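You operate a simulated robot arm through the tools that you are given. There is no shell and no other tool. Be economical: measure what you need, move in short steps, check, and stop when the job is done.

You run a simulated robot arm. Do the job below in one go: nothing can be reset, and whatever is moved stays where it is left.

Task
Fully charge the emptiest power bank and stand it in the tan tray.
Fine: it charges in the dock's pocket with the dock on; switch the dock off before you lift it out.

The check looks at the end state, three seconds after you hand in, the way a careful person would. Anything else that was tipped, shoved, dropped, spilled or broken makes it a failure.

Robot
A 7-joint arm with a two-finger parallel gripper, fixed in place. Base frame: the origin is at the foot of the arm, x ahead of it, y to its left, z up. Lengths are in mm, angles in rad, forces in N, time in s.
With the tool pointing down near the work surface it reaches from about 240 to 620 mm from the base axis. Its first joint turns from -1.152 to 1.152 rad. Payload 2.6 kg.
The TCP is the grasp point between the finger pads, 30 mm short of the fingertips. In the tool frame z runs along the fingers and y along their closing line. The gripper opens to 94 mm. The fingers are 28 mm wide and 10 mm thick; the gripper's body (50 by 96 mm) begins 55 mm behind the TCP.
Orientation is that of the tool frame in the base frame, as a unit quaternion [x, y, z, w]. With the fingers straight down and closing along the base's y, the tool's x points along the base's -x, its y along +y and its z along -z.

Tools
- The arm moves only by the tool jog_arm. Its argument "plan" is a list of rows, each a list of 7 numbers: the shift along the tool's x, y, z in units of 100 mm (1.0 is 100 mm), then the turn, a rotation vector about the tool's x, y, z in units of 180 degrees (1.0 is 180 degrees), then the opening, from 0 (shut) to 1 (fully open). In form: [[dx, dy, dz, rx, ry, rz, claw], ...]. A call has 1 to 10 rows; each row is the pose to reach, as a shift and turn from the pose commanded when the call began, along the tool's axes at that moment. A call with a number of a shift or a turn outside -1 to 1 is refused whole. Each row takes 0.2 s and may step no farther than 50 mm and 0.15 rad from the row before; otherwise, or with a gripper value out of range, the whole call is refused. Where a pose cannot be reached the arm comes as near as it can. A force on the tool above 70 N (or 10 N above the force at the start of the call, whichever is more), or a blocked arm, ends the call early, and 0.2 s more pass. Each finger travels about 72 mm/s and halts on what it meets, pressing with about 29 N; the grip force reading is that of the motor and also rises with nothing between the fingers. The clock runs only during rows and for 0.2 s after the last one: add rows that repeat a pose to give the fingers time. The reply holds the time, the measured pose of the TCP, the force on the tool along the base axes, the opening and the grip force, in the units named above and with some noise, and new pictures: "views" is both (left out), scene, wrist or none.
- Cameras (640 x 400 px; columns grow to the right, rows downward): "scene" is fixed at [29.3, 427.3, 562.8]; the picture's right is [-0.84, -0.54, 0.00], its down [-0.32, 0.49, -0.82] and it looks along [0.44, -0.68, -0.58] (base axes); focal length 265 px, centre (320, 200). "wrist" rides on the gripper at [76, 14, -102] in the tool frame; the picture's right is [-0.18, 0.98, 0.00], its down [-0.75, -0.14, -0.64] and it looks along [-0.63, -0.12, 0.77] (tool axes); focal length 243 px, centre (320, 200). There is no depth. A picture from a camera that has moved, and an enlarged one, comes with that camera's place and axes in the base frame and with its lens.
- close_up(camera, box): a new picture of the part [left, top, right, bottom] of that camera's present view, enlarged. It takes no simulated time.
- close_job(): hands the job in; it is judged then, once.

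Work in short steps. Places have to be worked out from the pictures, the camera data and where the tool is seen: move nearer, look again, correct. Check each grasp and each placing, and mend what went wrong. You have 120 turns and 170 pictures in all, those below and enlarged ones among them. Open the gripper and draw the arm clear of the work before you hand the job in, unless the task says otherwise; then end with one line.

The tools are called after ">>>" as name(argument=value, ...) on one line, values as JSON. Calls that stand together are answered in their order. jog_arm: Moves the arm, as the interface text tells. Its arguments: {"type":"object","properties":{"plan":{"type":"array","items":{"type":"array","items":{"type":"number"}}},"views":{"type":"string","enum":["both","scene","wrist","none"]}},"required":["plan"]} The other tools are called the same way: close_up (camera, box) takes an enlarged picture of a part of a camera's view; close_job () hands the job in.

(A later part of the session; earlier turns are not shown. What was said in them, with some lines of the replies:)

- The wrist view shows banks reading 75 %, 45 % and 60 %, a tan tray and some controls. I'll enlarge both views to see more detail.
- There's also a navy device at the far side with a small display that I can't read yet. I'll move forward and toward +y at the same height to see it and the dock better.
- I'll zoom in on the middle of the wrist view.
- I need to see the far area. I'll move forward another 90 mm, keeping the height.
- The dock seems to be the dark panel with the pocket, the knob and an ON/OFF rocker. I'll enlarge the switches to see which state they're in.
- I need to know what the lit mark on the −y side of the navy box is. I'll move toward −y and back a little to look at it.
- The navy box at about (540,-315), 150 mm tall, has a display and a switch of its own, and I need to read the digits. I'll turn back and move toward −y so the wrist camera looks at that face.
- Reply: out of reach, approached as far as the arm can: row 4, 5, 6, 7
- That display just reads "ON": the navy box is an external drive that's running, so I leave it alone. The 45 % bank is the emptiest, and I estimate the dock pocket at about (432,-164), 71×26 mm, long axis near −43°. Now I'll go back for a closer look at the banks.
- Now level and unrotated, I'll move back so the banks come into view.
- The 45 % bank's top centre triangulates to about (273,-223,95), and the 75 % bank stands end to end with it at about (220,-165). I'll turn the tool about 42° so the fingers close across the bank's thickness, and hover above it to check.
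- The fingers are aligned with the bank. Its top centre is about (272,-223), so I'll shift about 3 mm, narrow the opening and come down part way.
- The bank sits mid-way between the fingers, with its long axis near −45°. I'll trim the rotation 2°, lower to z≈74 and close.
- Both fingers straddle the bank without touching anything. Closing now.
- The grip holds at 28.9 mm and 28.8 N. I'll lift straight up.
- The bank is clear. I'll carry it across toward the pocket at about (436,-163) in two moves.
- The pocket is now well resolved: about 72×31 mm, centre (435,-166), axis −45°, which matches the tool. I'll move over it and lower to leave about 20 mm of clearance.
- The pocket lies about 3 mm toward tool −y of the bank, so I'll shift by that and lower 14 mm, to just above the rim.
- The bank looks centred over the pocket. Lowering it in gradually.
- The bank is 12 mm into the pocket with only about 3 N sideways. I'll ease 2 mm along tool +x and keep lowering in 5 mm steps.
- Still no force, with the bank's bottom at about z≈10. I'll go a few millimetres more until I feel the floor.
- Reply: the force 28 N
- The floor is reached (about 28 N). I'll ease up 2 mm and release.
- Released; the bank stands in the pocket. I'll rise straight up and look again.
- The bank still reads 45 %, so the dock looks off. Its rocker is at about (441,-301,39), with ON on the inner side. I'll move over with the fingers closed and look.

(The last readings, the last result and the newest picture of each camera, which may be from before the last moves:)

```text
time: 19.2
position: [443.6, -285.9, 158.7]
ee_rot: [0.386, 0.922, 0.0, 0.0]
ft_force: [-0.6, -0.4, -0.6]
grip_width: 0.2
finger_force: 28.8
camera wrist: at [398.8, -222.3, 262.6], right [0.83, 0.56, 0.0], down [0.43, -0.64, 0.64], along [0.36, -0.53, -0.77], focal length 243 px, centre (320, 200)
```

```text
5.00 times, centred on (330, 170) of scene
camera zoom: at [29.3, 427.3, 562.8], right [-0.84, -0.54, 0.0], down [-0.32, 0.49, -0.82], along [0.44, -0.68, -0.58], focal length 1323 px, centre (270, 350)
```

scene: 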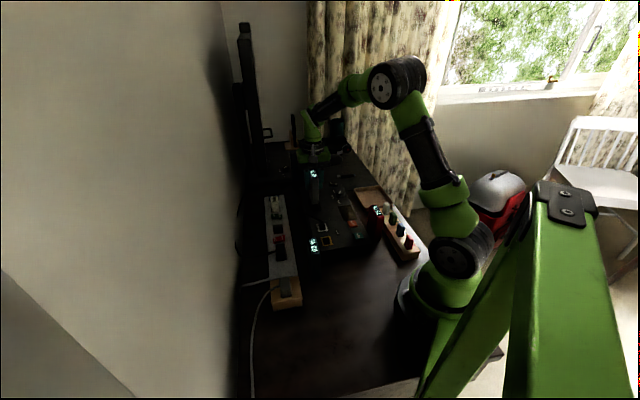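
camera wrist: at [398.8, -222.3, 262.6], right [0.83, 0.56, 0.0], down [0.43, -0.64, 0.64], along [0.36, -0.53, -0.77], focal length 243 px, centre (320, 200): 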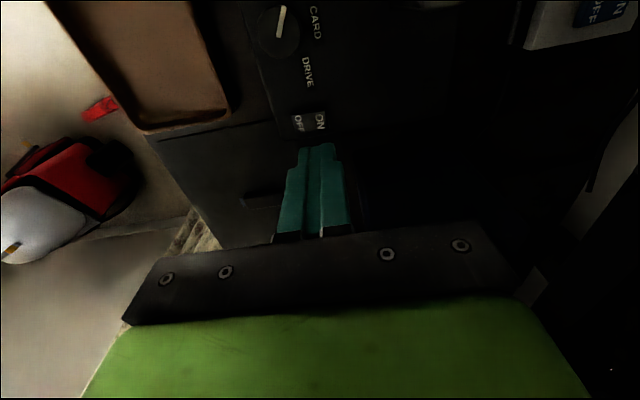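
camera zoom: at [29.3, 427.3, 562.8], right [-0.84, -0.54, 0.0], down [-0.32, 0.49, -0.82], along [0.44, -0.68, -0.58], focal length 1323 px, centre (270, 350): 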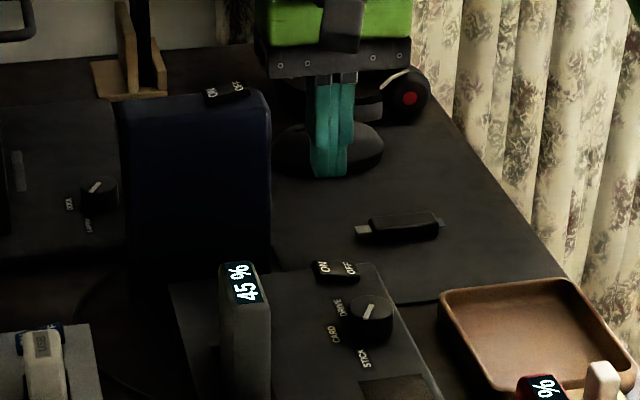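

The rocker is clear: its ON half is at (448,-296) and sits raised, so the dock is off. I'll position the closed fingers over the ON half and descend to just above it.

>>> jog_arm(plan=[[-0.1, -0.02, 0.3, 0, 0, 0, 0], [-0.1, -0.02, 0.6, 0, 0, 0, 0], [-0.1, -0.02, 0.73, 0, 0, 0, 0]], views="none")

>>> close_up(camera="scene", box=[300, 150, 360, 210])

>>> close_up(camera="wrist", box=[260, 90, 380, 190])

```text
time: 20.0
position: [448.9, -296.7, 88.4]
ee_rot: [0.385, 0.923, 0.0, 0.001]
ft_force: [-0.5, -0.3, -0.7]
grip_width: 0.2
finger_force: 28.8
```

```text
6.67 times, centred on (330, 180) of scene
camera zoom: at [29.3, 427.3, 562.8], right [-0.84, -0.54, 0.0], down [-0.32, 0.49, -0.82], along [0.44, -0.68, -0.58], focal length 1764 px, centre (253, 333)
```

zoom: 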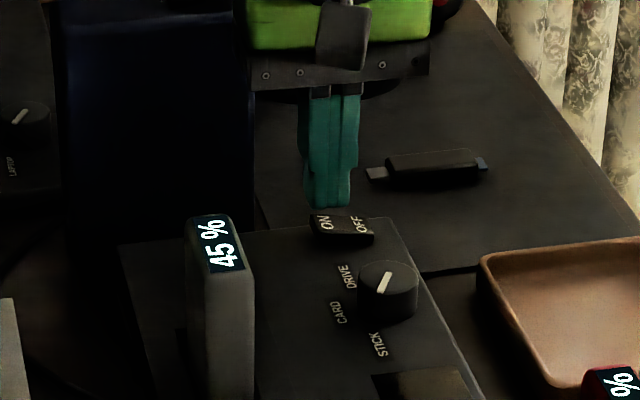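

```text
4.00 times, centred on (320, 140) of wrist
camera zoom: at [405.2, -231.7, 192.0], right [0.83, 0.56, 0.0], down [0.43, -0.64, 0.64], along [0.36, -0.53, -0.77], focal length 970 px, centre (320, 440)
```

zoom: 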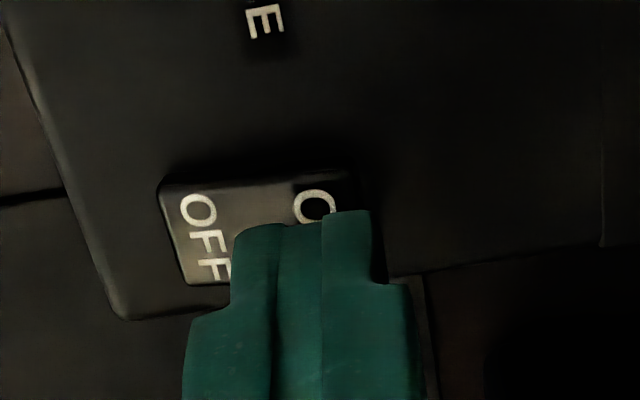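

I'll shift 2–3 mm further outward and press down in small steps.

>>> jog_arm(plan=[[0.02, 0.03, 0.0, 0, 0, 0, 0], [0.02, 0.03, 0.06, 0, 0, 0, 0], [0.02, 0.03, 0.1, 0, 0, 0, 0], [0.02, 0.03, 0.13, 0, 0, 0, 0], [0.02, 0.03, 0.15, 0, 0, 0, 0]], views="none")

>>> close_up(camera="scene", box=[300, 150, 360, 210])

```text
time: 21.2
position: [451.0, -292.1, 76.1]
ee_rot: [0.385, 0.923, 0.002, 0.001]
ft_force: [0.5, 4.0, 9.6]
grip_width: 0.1
finger_force: 29.4
```

```text
6.67 times, centred on (330, 180) of scene
camera zoom: at [29.2, 427.3, 562.8], right [-0.84, -0.54, 0.0], down [-0.32, 0.49, -0.82], along [0.44, -0.68, -0.58], focal length 1764 px, centre (253, 333)
```

zoom: 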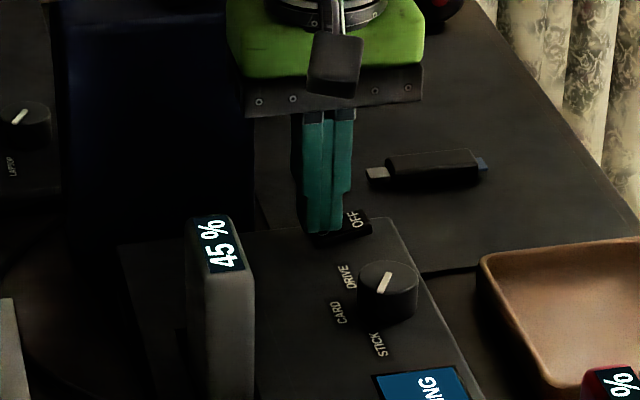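

The dock's screen lit up blue, so it's on. I'll back off upward and watch the charge.

>>> jog_arm(plan=[[0, 0, -0.3, 0, 0, 0, 0], [0, 0, -0.6, 0, 0, 0, 0], [0, 0, -0.6, 0, 0, 0, 0]], views="none")

>>> close_up(camera="scene", box=[300, 150, 380, 240])

```text
time: 22.0
position: [450.8, -292.1, 134.5]
ee_rot: [0.385, 0.923, 0.001, 0.0]
ft_force: [-0.9, -0.6, 0.7]
grip_width: 0.1
finger_force: 28.6
```

```text
4.44 times, centred on (340, 195) of scene
camera zoom: at [29.3, 427.3, 562.8], right [-0.84, -0.54, 0.0], down [-0.32, 0.49, -0.82], along [0.44, -0.68, -0.58], focal length 1176 px, centre (231, 222)
```

zoom: 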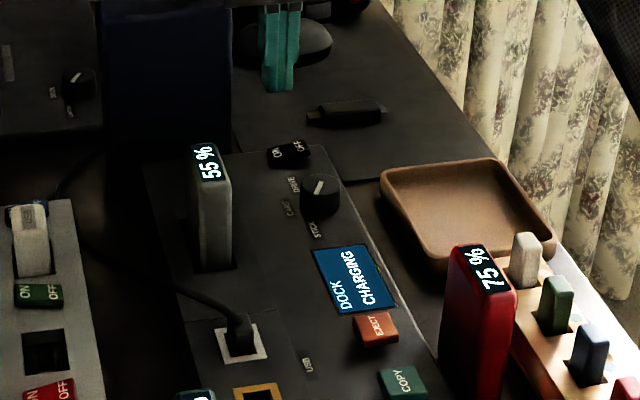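

It's charging (DOCK CHARGING, 55 %). While waiting, I'll shift over the OFF half, staying high.

>>> jog_arm(plan=[[0, -0.25, 0, 0, 0, 0, 0], [0, -0.25, 0, 0, 0, 0, 0], [0, -0.25, 0, 0, 0, 0, 0], [0, -0.25, 0, 0, 0, 0, 0], [0, -0.25, 0, 0, 0, 0, 0], [0, -0.25, 0, 0, 0, 0, 0], [0, -0.25, 0, 0, 0, 0, 0], [0, -0.25, 0, 0, 0, 0, 0], [0, -0.25, 0, 0, 0, 0, 0], [0, -0.25, 0, 0, 0, 0, 0]], views="none")

>>> close_up(camera="scene", box=[300, 150, 380, 240])

```text
time: 24.2
position: [432.7, -308.5, 132.3]
ee_rot: [0.384, 0.923, 0.0, 0.0]
ft_force: [0.2, 0.4, -0.5]
grip_width: 0.0
finger_force: 29.3
```

```text
4.44 times, centred on (340, 195) of scene
camera zoom: at [29.3, 427.3, 562.8], right [-0.84, -0.54, 0.0], down [-0.32, 0.49, -0.82], along [0.44, -0.68, -0.58], focal length 1176 px, centre (231, 222)
```

zoom: 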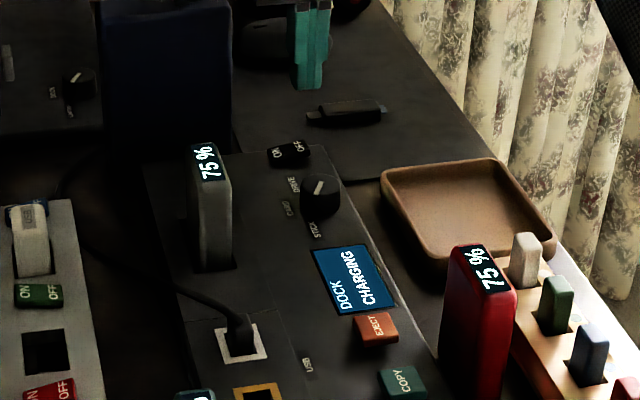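

It's at 75 % and gaining about 9 % per second. I'll wait about 3 s more.

>>> jog_arm(plan=[[0, 0, 0, 0, 0, 0, 0], [0, 0, 0, 0, 0, 0, 0], [0, 0, 0, 0, 0, 0, 0], [0, 0, 0, 0, 0, 0, 0], [0, 0, 0, 0, 0, 0, 0], [0, 0, 0, 0, 0, 0, 0], [0, 0, 0, 0, 0, 0, 0], [0, 0, 0, 0, 0, 0, 0], [0, 0, 0, 0, 0, 0, 0], [0, 0, 0, 0, 0, 0, 0]], views="none")

>>> jog_arm(plan=[[0, 0, 0, 0, 0, 0, 0], [0, 0, 0, 0, 0, 0, 0], [0, 0, 0, 0, 0, 0, 0], [0, 0, 0, 0, 0, 0, 0], [0, 0, 0, 0, 0, 0, 0]], views="none")

>>> close_up(camera="scene", box=[300, 150, 380, 240])

>>> close_up(camera="wrist", box=[260, 90, 380, 190])

```text
time: 26.4
position: [434.3, -308.9, 131.9]
ee_rot: [0.385, 0.923, 0.0, 0.001]
ft_force: [-0.3, -0.5, 0.2]
grip_width: 0.0
finger_force: 28.6
```

```text
time: 27.6
position: [434.3, -307.7, 132.5]
ee_rot: [0.385, 0.923, 0.0, 0.0]
ft_force: [0.1, -0.3, 0.1]
grip_width: 0.0
finger_force: 29.0
```

```text
4.44 times, centred on (340, 195) of scene
camera zoom: at [29.3, 427.3, 562.8], right [-0.84, -0.54, 0.0], down [-0.32, 0.49, -0.82], along [0.44, -0.68, -0.58], focal length 1176 px, centre (231, 222)
```

zoom: 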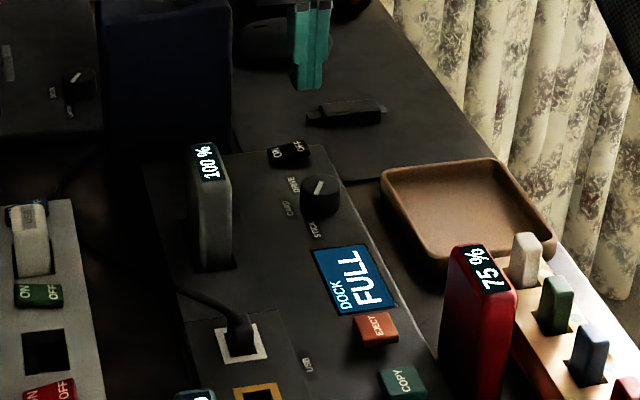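

```text
4.00 times, centred on (320, 140) of wrist
camera zoom: at [390.1, -244.4, 236.6], right [0.83, 0.56, 0.0], down [0.43, -0.64, 0.64], along [0.36, -0.53, -0.77], focal length 970 px, centre (320, 440)
```

zoom: 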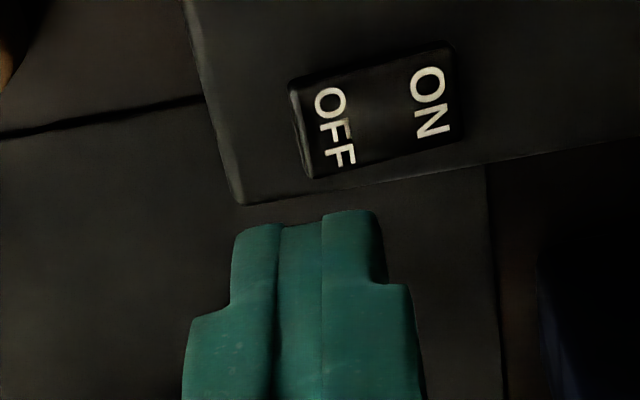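

It's at 100 % and the dock reads FULL. Now I'll press the OFF half the same way.

>>> jog_arm(plan=[[0, -0.03, 0.2, 0, 0, 0, 0], [0, -0.03, 0.4, 0, 0, 0, 0], [0, -0.03, 0.48, 0, 0, 0, 0], [0, -0.03, 0.53, 0, 0, 0, 0], [0, -0.03, 0.57, 0, 0, 0, 0], [0, -0.03, 0.6, 0, 0, 0, 0]], views="none")

>>> close_up(camera="scene", box=[300, 150, 380, 240])

```text
time: 29.0
position: [430.9, -312.7, 73.9]
ee_rot: [0.386, 0.923, 0.0, 0.001]
ft_force: [-11.5, 5.0, 18.6]
grip_width: 0.0
finger_force: 29.1
```

```text
4.44 times, centred on (340, 195) of scene
camera zoom: at [29.2, 427.4, 562.8], right [-0.84, -0.54, 0.0], down [-0.32, 0.49, -0.82], along [0.44, -0.68, -0.58], focal length 1176 px, centre (231, 222)
```

zoom: 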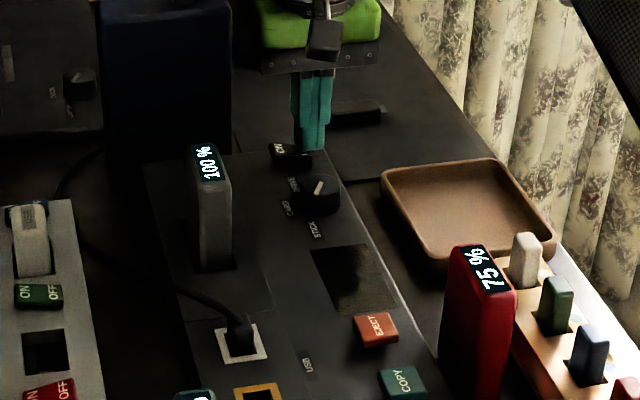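

The dock's screen is dark, so it's off. I'll lift away.

>>> jog_arm(plan=[[0, 0, -0.3, 0, 0, 0, 0], [0, 0, -0.7, 0, 0, 0, 0], [0, 0, -1.0, 0, 0, 0, 0.3]], views="none")

>>> close_up(camera="scene", box=[300, 150, 380, 240])

```text
time: 29.8
position: [432.1, -310.0, 173.0]
ee_rot: [0.385, 0.923, 0.0, 0.0]
ft_force: [-0.1, -0.2, 0.0]
grip_width: 28.2
finger_force: 0.1
```

```text
4.44 times, centred on (340, 195) of scene
camera zoom: at [29.3, 427.3, 562.8], right [-0.84, -0.54, 0.0], down [-0.32, 0.49, -0.82], along [0.44, -0.68, -0.58], focal length 1176 px, centre (231, 222)
```

zoom: 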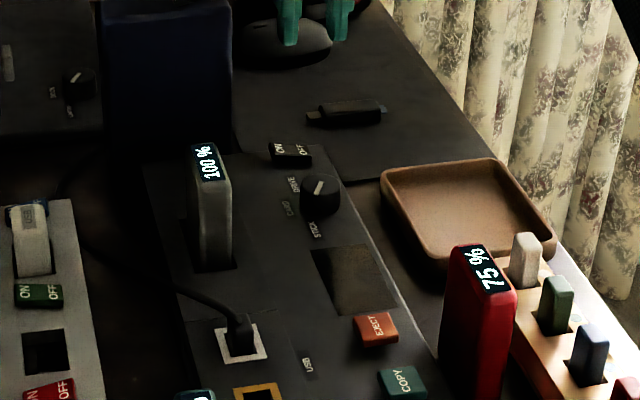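

The dock is off and the bank reads 100 %. I'll return above the bank with the gripper half open.

>>> jog_arm(plan=[[0.3, 0.3, -0.1, 0, 0, 0, 0.5], [0.6, 0.6, -0.1, 0, 0, 0, 0.5], [0.85, 0.85, -0.1, 0, 0, 0, 0.5], [1.0, 1.0, -0.1, 0, 0, 0, 0.5]], views="wrist")

>>> close_up(camera="wrist", box=[220, 40, 420, 220])

```text
time: 30.8
position: [429.0, -169.2, 185.2]
ee_rot: [0.386, 0.923, 0.0, 0.0]
ft_force: [0.4, -0.4, 0.2]
grip_width: 47.0
finger_force: 0.2
camera wrist: at [385.2, -104.6, 288.6], right [0.83, 0.56, 0.0], down [0.43, -0.64, 0.64], along [0.36, -0.53, -0.77], focal length 243 px, centre (320, 200)
```

wrist: 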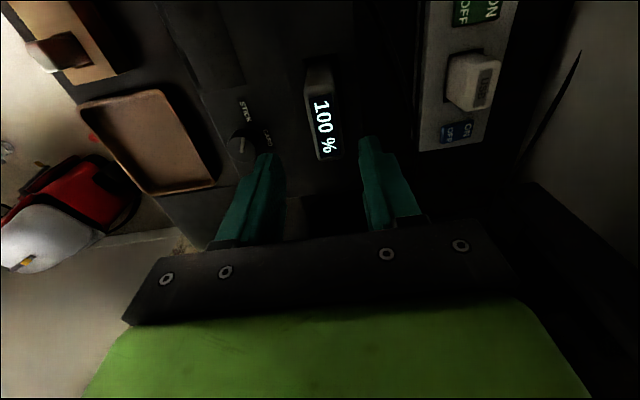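

```text
2.22 times, centred on (320, 130) of wrist
camera zoom: at [385.2, -104.6, 288.6], right [0.83, 0.56, 0.0], down [0.43, -0.64, 0.64], along [0.36, -0.53, -0.77], focal length 539 px, centre (320, 356)
```

zoom: 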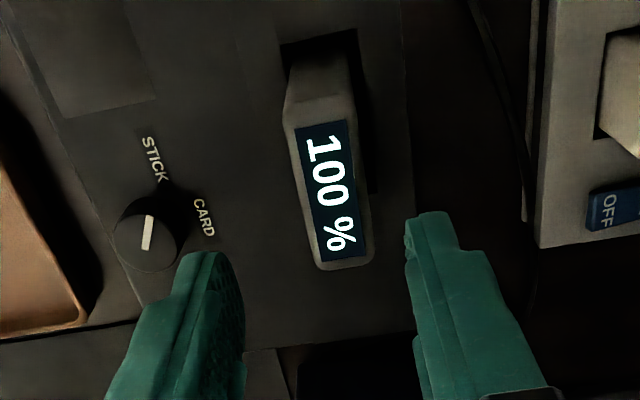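

The bank is about 4 mm to tool +y of me. I'll correct and descend to the grasp height.

>>> jog_arm(plan=[[0.03, 0.043, 0.1, 0, 0, 0, 0.5], [0.03, 0.043, 0.5, 0, 0, 0, 0.5], [0.03, 0.043, 0.9, 0, 0, 0, 0.5], [0.03, 0.043, 0.99, 0, 0, 0, 0.5]], views="none")

>>> jog_arm(plan=[[0, 0, 0.04, 0, 0, 0, 0.4], [0, 0, 0.04, 0, 0, 0, 0.1], [0, 0, 0.04, 0, 0, 0, 0.1], [0, 0, 0.04, 0, 0, 0, 0.1]], views="wrist")

```text
time: 31.8
position: [430.5, -165.6, 84.7]
ee_rot: [0.385, 0.923, -0.001, 0.0]
ft_force: [0.3, 0.2, 0.3]
grip_width: 47.2
finger_force: 0.1
```

```text
time: 32.8
position: [430.8, -166.0, 81.0]
ee_rot: [0.385, 0.923, 0.0, 0.0]
ft_force: [0.6, 0.2, 0.3]
grip_width: 29.3
finger_force: 29.0
camera wrist: at [386.5, -100.6, 184.9], right [0.83, 0.56, 0.0], down [0.43, -0.64, 0.64], along [0.36, -0.53, -0.77], focal length 243 px, centre (320, 200)
```

wrist: 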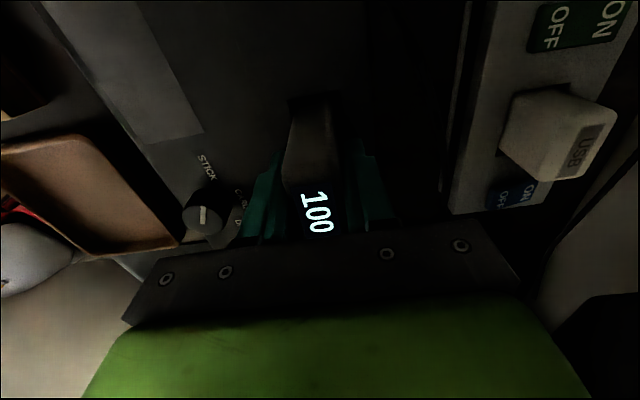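

Gripped again at 29.3 mm, with no side force. I'll lift straight up.

>>> jog_arm(plan=[[0, 0, -0.15, 0, 0, 0, 0.1], [0, 0, -0.4, 0, 0, 0, 0.1], [0, 0, -0.8, 0, 0, 0, 0.1], [0, 0, -1.0, 0, 0, 0, 0.1]])

>>> close_up(camera="wrist", box=[60, 0, 360, 220])

>>> close_up(camera="scene", box=[280, 130, 400, 240])

```text
time: 33.8
position: [431.5, -165.9, 181.4]
ee_rot: [0.386, 0.922, 0.0, 0.0]
ft_force: [-0.1, 0.2, -2.9]
grip_width: 29.2
finger_force: 29.0
camera wrist: at [387.2, -101.0, 284.3], right [0.83, 0.56, 0.0], down [0.43, -0.64, 0.64], along [0.36, -0.53, -0.77], focal length 243 px, centre (320, 200)
```

scene: 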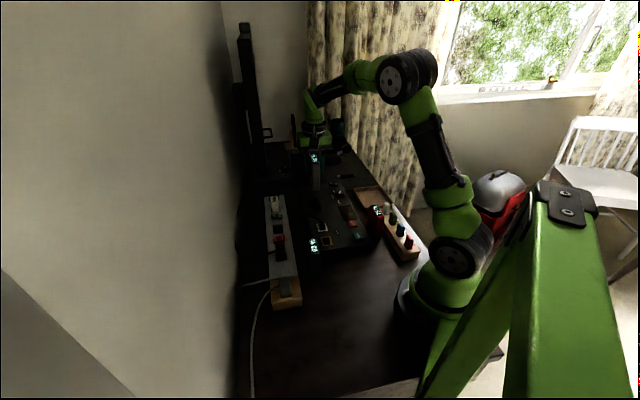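
wrist: 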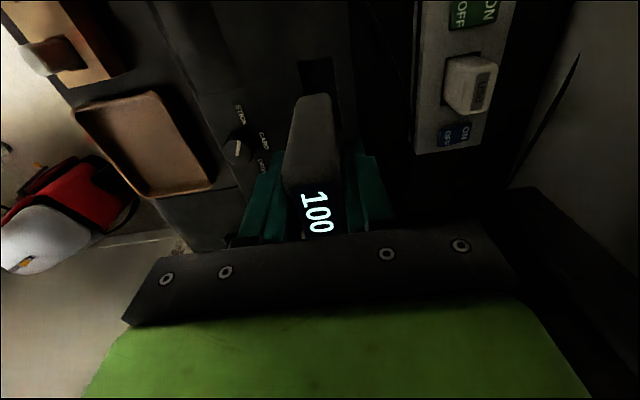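

```text
1.82 times, centred on (210, 110) of wrist
camera zoom: at [387.2, -101.0, 284.3], right [0.83, 0.56, 0.0], down [0.43, -0.64, 0.64], along [0.36, -0.53, -0.77], focal length 441 px, centre (520, 364)
```

zoom: 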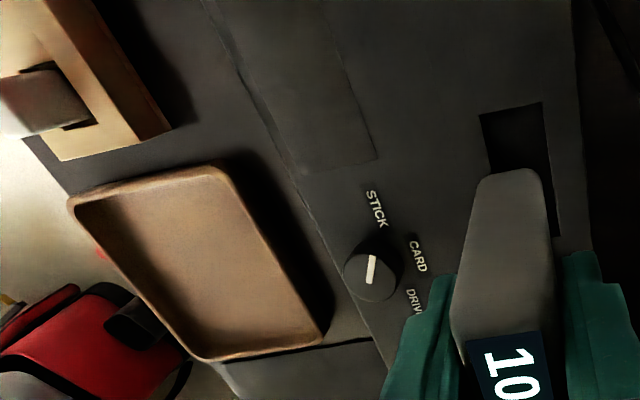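

```text
3.64 times, centred on (340, 185) of scene
camera zoom: at [29.3, 427.3, 562.8], right [-0.84, -0.54, 0.0], down [-0.32, 0.49, -0.82], along [0.44, -0.68, -0.58], focal length 962 px, centre (247, 254)
```

zoom: 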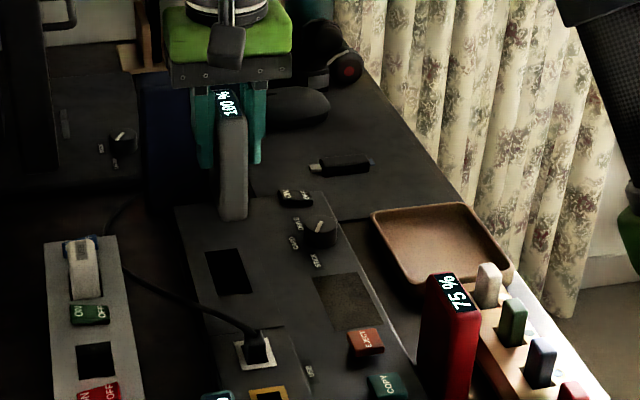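

The bank is out at 100 %. I put the tray centre at about (297,-337), so I'll carry the bank in tool −y toward it in steps.

>>> jog_arm(plan=[[-0.05, -0.45, 0, 0, 0, 0, 0.1], [-0.12, -0.9, 0, 0, 0, 0, 0.1], [-0.12, -1.0, 0, 0, 0, 0, 0.1]], views="none")

>>> jog_arm(plan=[[-0.05, -0.45, 0, 0, 0, 0, 0.1], [-0.12, -0.9, 0, 0, 0, 0, 0.1], [-0.12, -1.0, 0, 0, 0, 0, 0.1]])

>>> close_up(camera="scene", box=[300, 130, 420, 240])

```text
time: 34.6
position: [368.7, -243.7, 178.7]
ee_rot: [0.384, 0.923, 0.0, 0.001]
ft_force: [0.4, -0.7, -1.7]
grip_width: 28.8
finger_force: 28.8
```

```text
time: 35.4
position: [308.4, -322.1, 179.5]
ee_rot: [0.386, 0.923, 0.0, 0.0]
ft_force: [0.0, -0.2, -2.4]
grip_width: 29.3
finger_force: 29.3
camera wrist: at [264.1, -257.4, 283.0], right [0.83, 0.56, 0.0], down [0.43, -0.63, 0.64], along [0.36, -0.53, -0.77], focal length 243 px, centre (320, 200)
```

scene: 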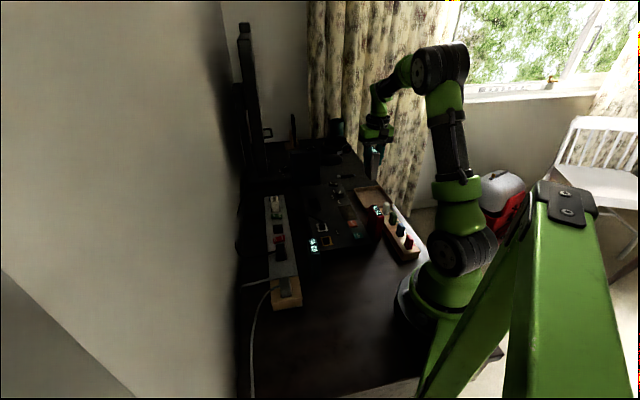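
wrist: 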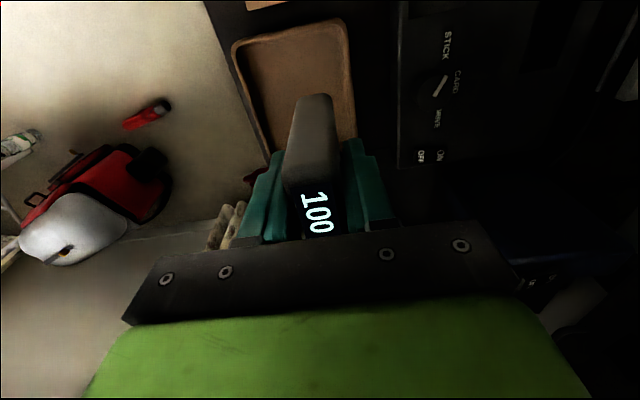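

```text
3.64 times, centred on (360, 185) of scene
camera zoom: at [29.3, 427.3, 562.8], right [-0.84, -0.54, 0.0], down [-0.32, 0.49, -0.82], along [0.44, -0.68, -0.58], focal length 962 px, centre (174, 254)
```

zoom: 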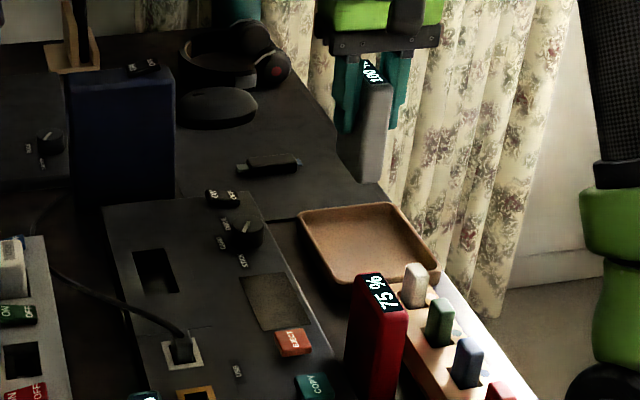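

The tray's mid-line is 20 mm further along tool −y. I'll shift by that and lower to about 15 mm above the tray floor.

>>> jog_arm(plan=[[0, -0.2, 0, 0, 0, 0, 0.1], [0, -0.2, 0.3, 0, 0, 0, 0.1], [0, -0.2, 0.6, 0, 0, 0, 0.1], [0, -0.2, 0.8, 0, 0, 0, 0.1]], views="wrist")

>>> close_up(camera="scene", box=[320, 140, 420, 230])

```text
time: 36.4
position: [293.8, -336.9, 100.5]
ee_rot: [0.386, 0.923, 0.0, 0.0]
ft_force: [-0.2, -0.1, -1.8]
grip_width: 29.1
finger_force: 29.0
camera wrist: at [249.4, -272.8, 204.3], right [0.83, 0.56, 0.0], down [0.43, -0.64, 0.64], along [0.36, -0.53, -0.77], focal length 243 px, centre (320, 200)
```

wrist: 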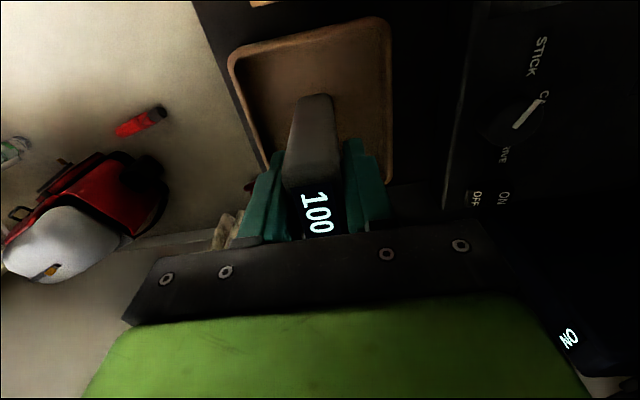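

```text
4.44 times, centred on (370, 185) of scene
camera zoom: at [29.3, 427.3, 562.8], right [-0.84, -0.54, 0.0], down [-0.32, 0.49, -0.82], along [0.44, -0.68, -0.58], focal length 1176 px, centre (98, 267)
```

zoom: 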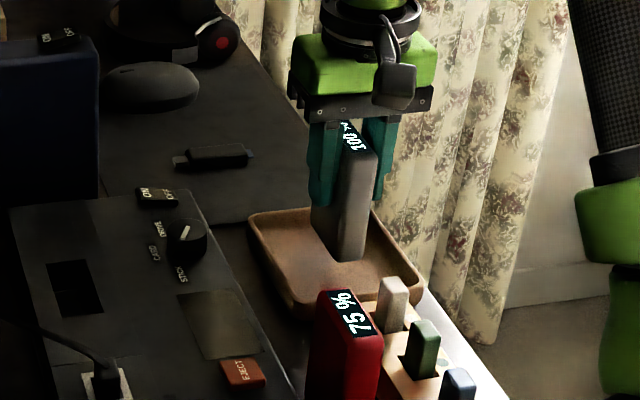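

The bank is centred over the tray. I'll lower gently until it touches the floor.

>>> jog_arm(plan=[[0, 0, 0.06, 0, 0, 0, 0.1], [0, 0, 0.1, 0, 0, 0, 0.1], [0, 0, 0.13, 0, 0, 0, 0.1], [0, 0, 0.15, 0, 0, 0, 0.1]], views="none")

>>> close_up(camera="scene", box=[320, 140, 420, 230])

```text
time: 37.4
position: [292.1, -337.0, 85.9]
ee_rot: [0.386, 0.922, 0.0, 0.0]
ft_force: [0.7, 0.1, -1.4]
grip_width: 29.3
finger_force: 29.3
```

```text
4.44 times, centred on (370, 185) of scene
camera zoom: at [29.3, 427.3, 562.8], right [-0.84, -0.54, 0.0], down [-0.32, 0.49, -0.82], along [0.44, -0.68, -0.58], focal length 1176 px, centre (98, 267)
```

zoom: 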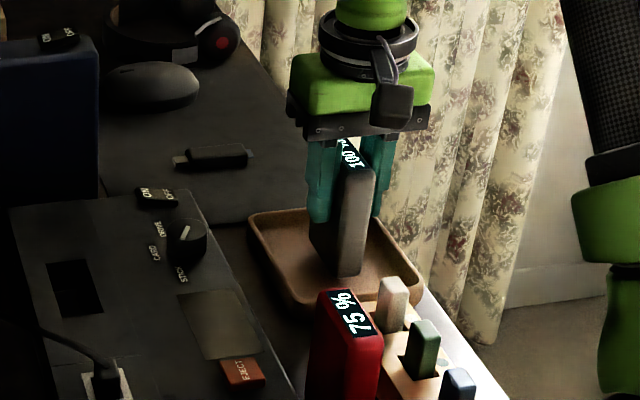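

No contact yet; continuing in 1.5 mm steps.

>>> jog_arm(plan=[[0, 0, 0.015, 0, 0, 0, 0.1], [0, 0, 0.03, 0, 0, 0, 0.1], [0, 0, 0.04, 0, 0, 0, 0.1]], views="none")

```text
time: 38.2
position: [292.8, -337.9, 80.5]
ee_rot: [0.385, 0.923, 0.001, -0.001]
ft_force: [0.6, 0.7, -2.0]
grip_width: 29.0
finger_force: 28.8
```

>>> jog_arm(plan=[[0, 0, 0.015, 0, 0, 0, 0.1], [0, 0, 0.03, 0, 0, 0, 0.1], [0, 0, 0.04, 0, 0, 0, 0.1]], views="none")

```text
time: 39.0
position: [292.7, -336.5, 77.7]
ee_rot: [0.386, 0.923, 0.001, 0.0]
ft_force: [-6.0, 4.1, 12.2]
grip_width: 29.2
finger_force: 29.0
```

The bank touched the tray floor (12 N), and I didn't narrate the last two small lowering steps. I'll ease up 1 mm and open slowly.

>>> jog_arm(plan=[[0, 0, -0.01, 0, 0, 0, 0.1], [0, 0, -0.01, 0, 0, 0, 0.35], [0, 0, -0.01, 0, 0, 0, 0.5], [0, 0, -0.01, 0, 0, 0, 0.5]], views="none")

>>> close_up(camera="scene", box=[320, 140, 420, 230])

```text
time: 40.0
position: [292.2, -337.3, 78.7]
ee_rot: [0.385, 0.923, 0.0, 0.0]
ft_force: [0.4, -0.4, 0.3]
grip_width: 46.9
finger_force: 0.0
```

```text
4.44 times, centred on (370, 185) of scene
camera zoom: at [29.3, 427.3, 562.8], right [-0.84, -0.54, 0.0], down [-0.32, 0.49, -0.82], along [0.44, -0.68, -0.58], focal length 1176 px, centre (98, 267)
```

zoom: 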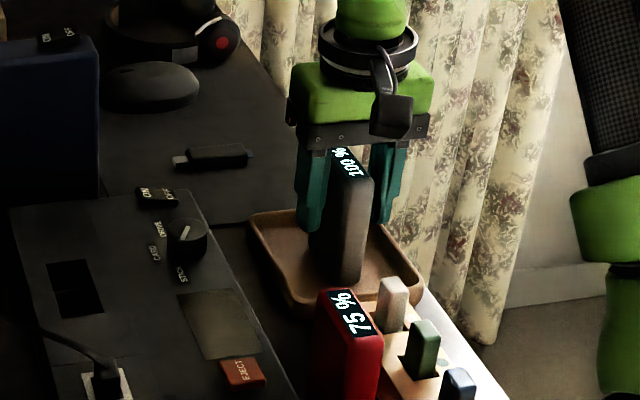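

The bank is standing freely between the open fingers. I'll retreat straight up and check.

>>> jog_arm(plan=[[0, 0, -0.3, 0, 0, 0, 0.5], [0, 0, -0.7, 0, 0, 0, 0.5], [0, 0, -1.0, 0, 0, 0, 0.6]], views="none")

>>> jog_arm(plan=[[0, 0, -0.4, 0, 0, 0, 0.8], [0, 0, -0.8, 0, 0, 0, 1], [0, 0, -1.0, 0, 0, 0, 1]])

>>> close_up(camera="scene", box=[250, 130, 430, 290])

```text
time: 40.8
position: [293.3, -338.7, 179.7]
ee_rot: [0.385, 0.923, 0.0, 0.0]
ft_force: [-0.2, -0.3, -0.6]
grip_width: 56.7
finger_force: 0.0
```

```text
time: 41.6
position: [291.5, -337.3, 278.4]
ee_rot: [0.385, 0.923, 0.0, 0.0]
ft_force: [0.0, -1.0, 0.9]
grip_width: 94.0
finger_force: 0.0
camera wrist: at [247.5, -273.6, 382.1], right [0.83, 0.56, 0.0], down [0.43, -0.64, 0.64], along [0.36, -0.53, -0.77], focal length 243 px, centre (320, 200)
```

scene: 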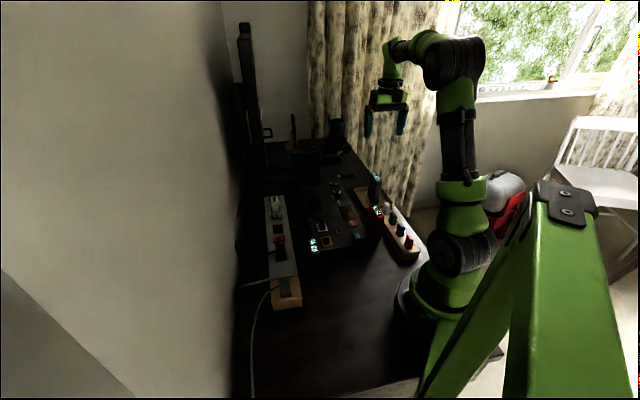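
wrist: 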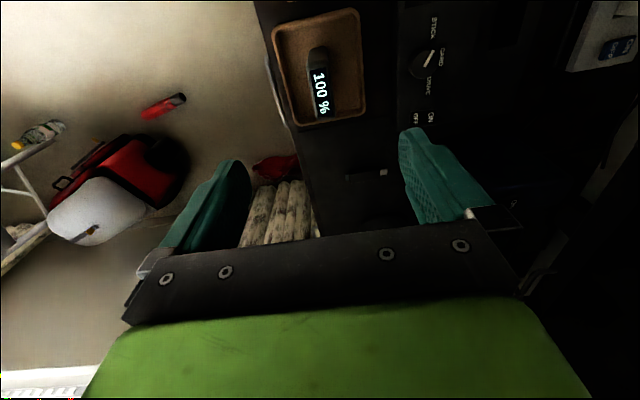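

```text
2.50 times, centred on (340, 210) of scene
camera zoom: at [29.3, 427.3, 562.8], right [-0.84, -0.54, 0.0], down [-0.32, 0.49, -0.82], along [0.44, -0.68, -0.58], focal length 662 px, centre (270, 175)
```

zoom: 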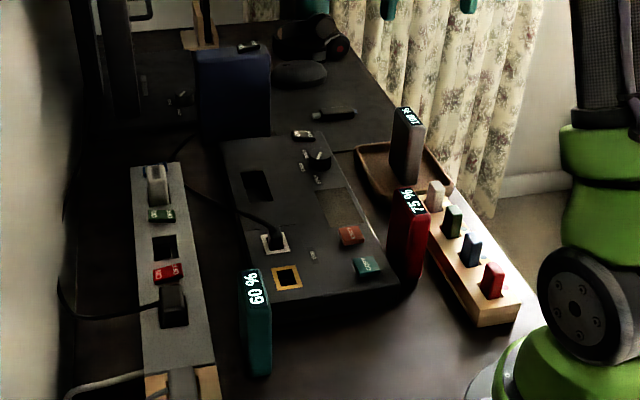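

The bank stands upright in the tan tray at 100 %. The dock is off, the other items are where they were, and the arm is clear with the gripper open, so I'm handing in.

>>> close_job()

```text
The job is handed in.
```

The emptiest power bank (it read 45 %) is charged to 100 % and standing in the tan tray. I switched the dock off before lifting it out, and nothing else was moved.
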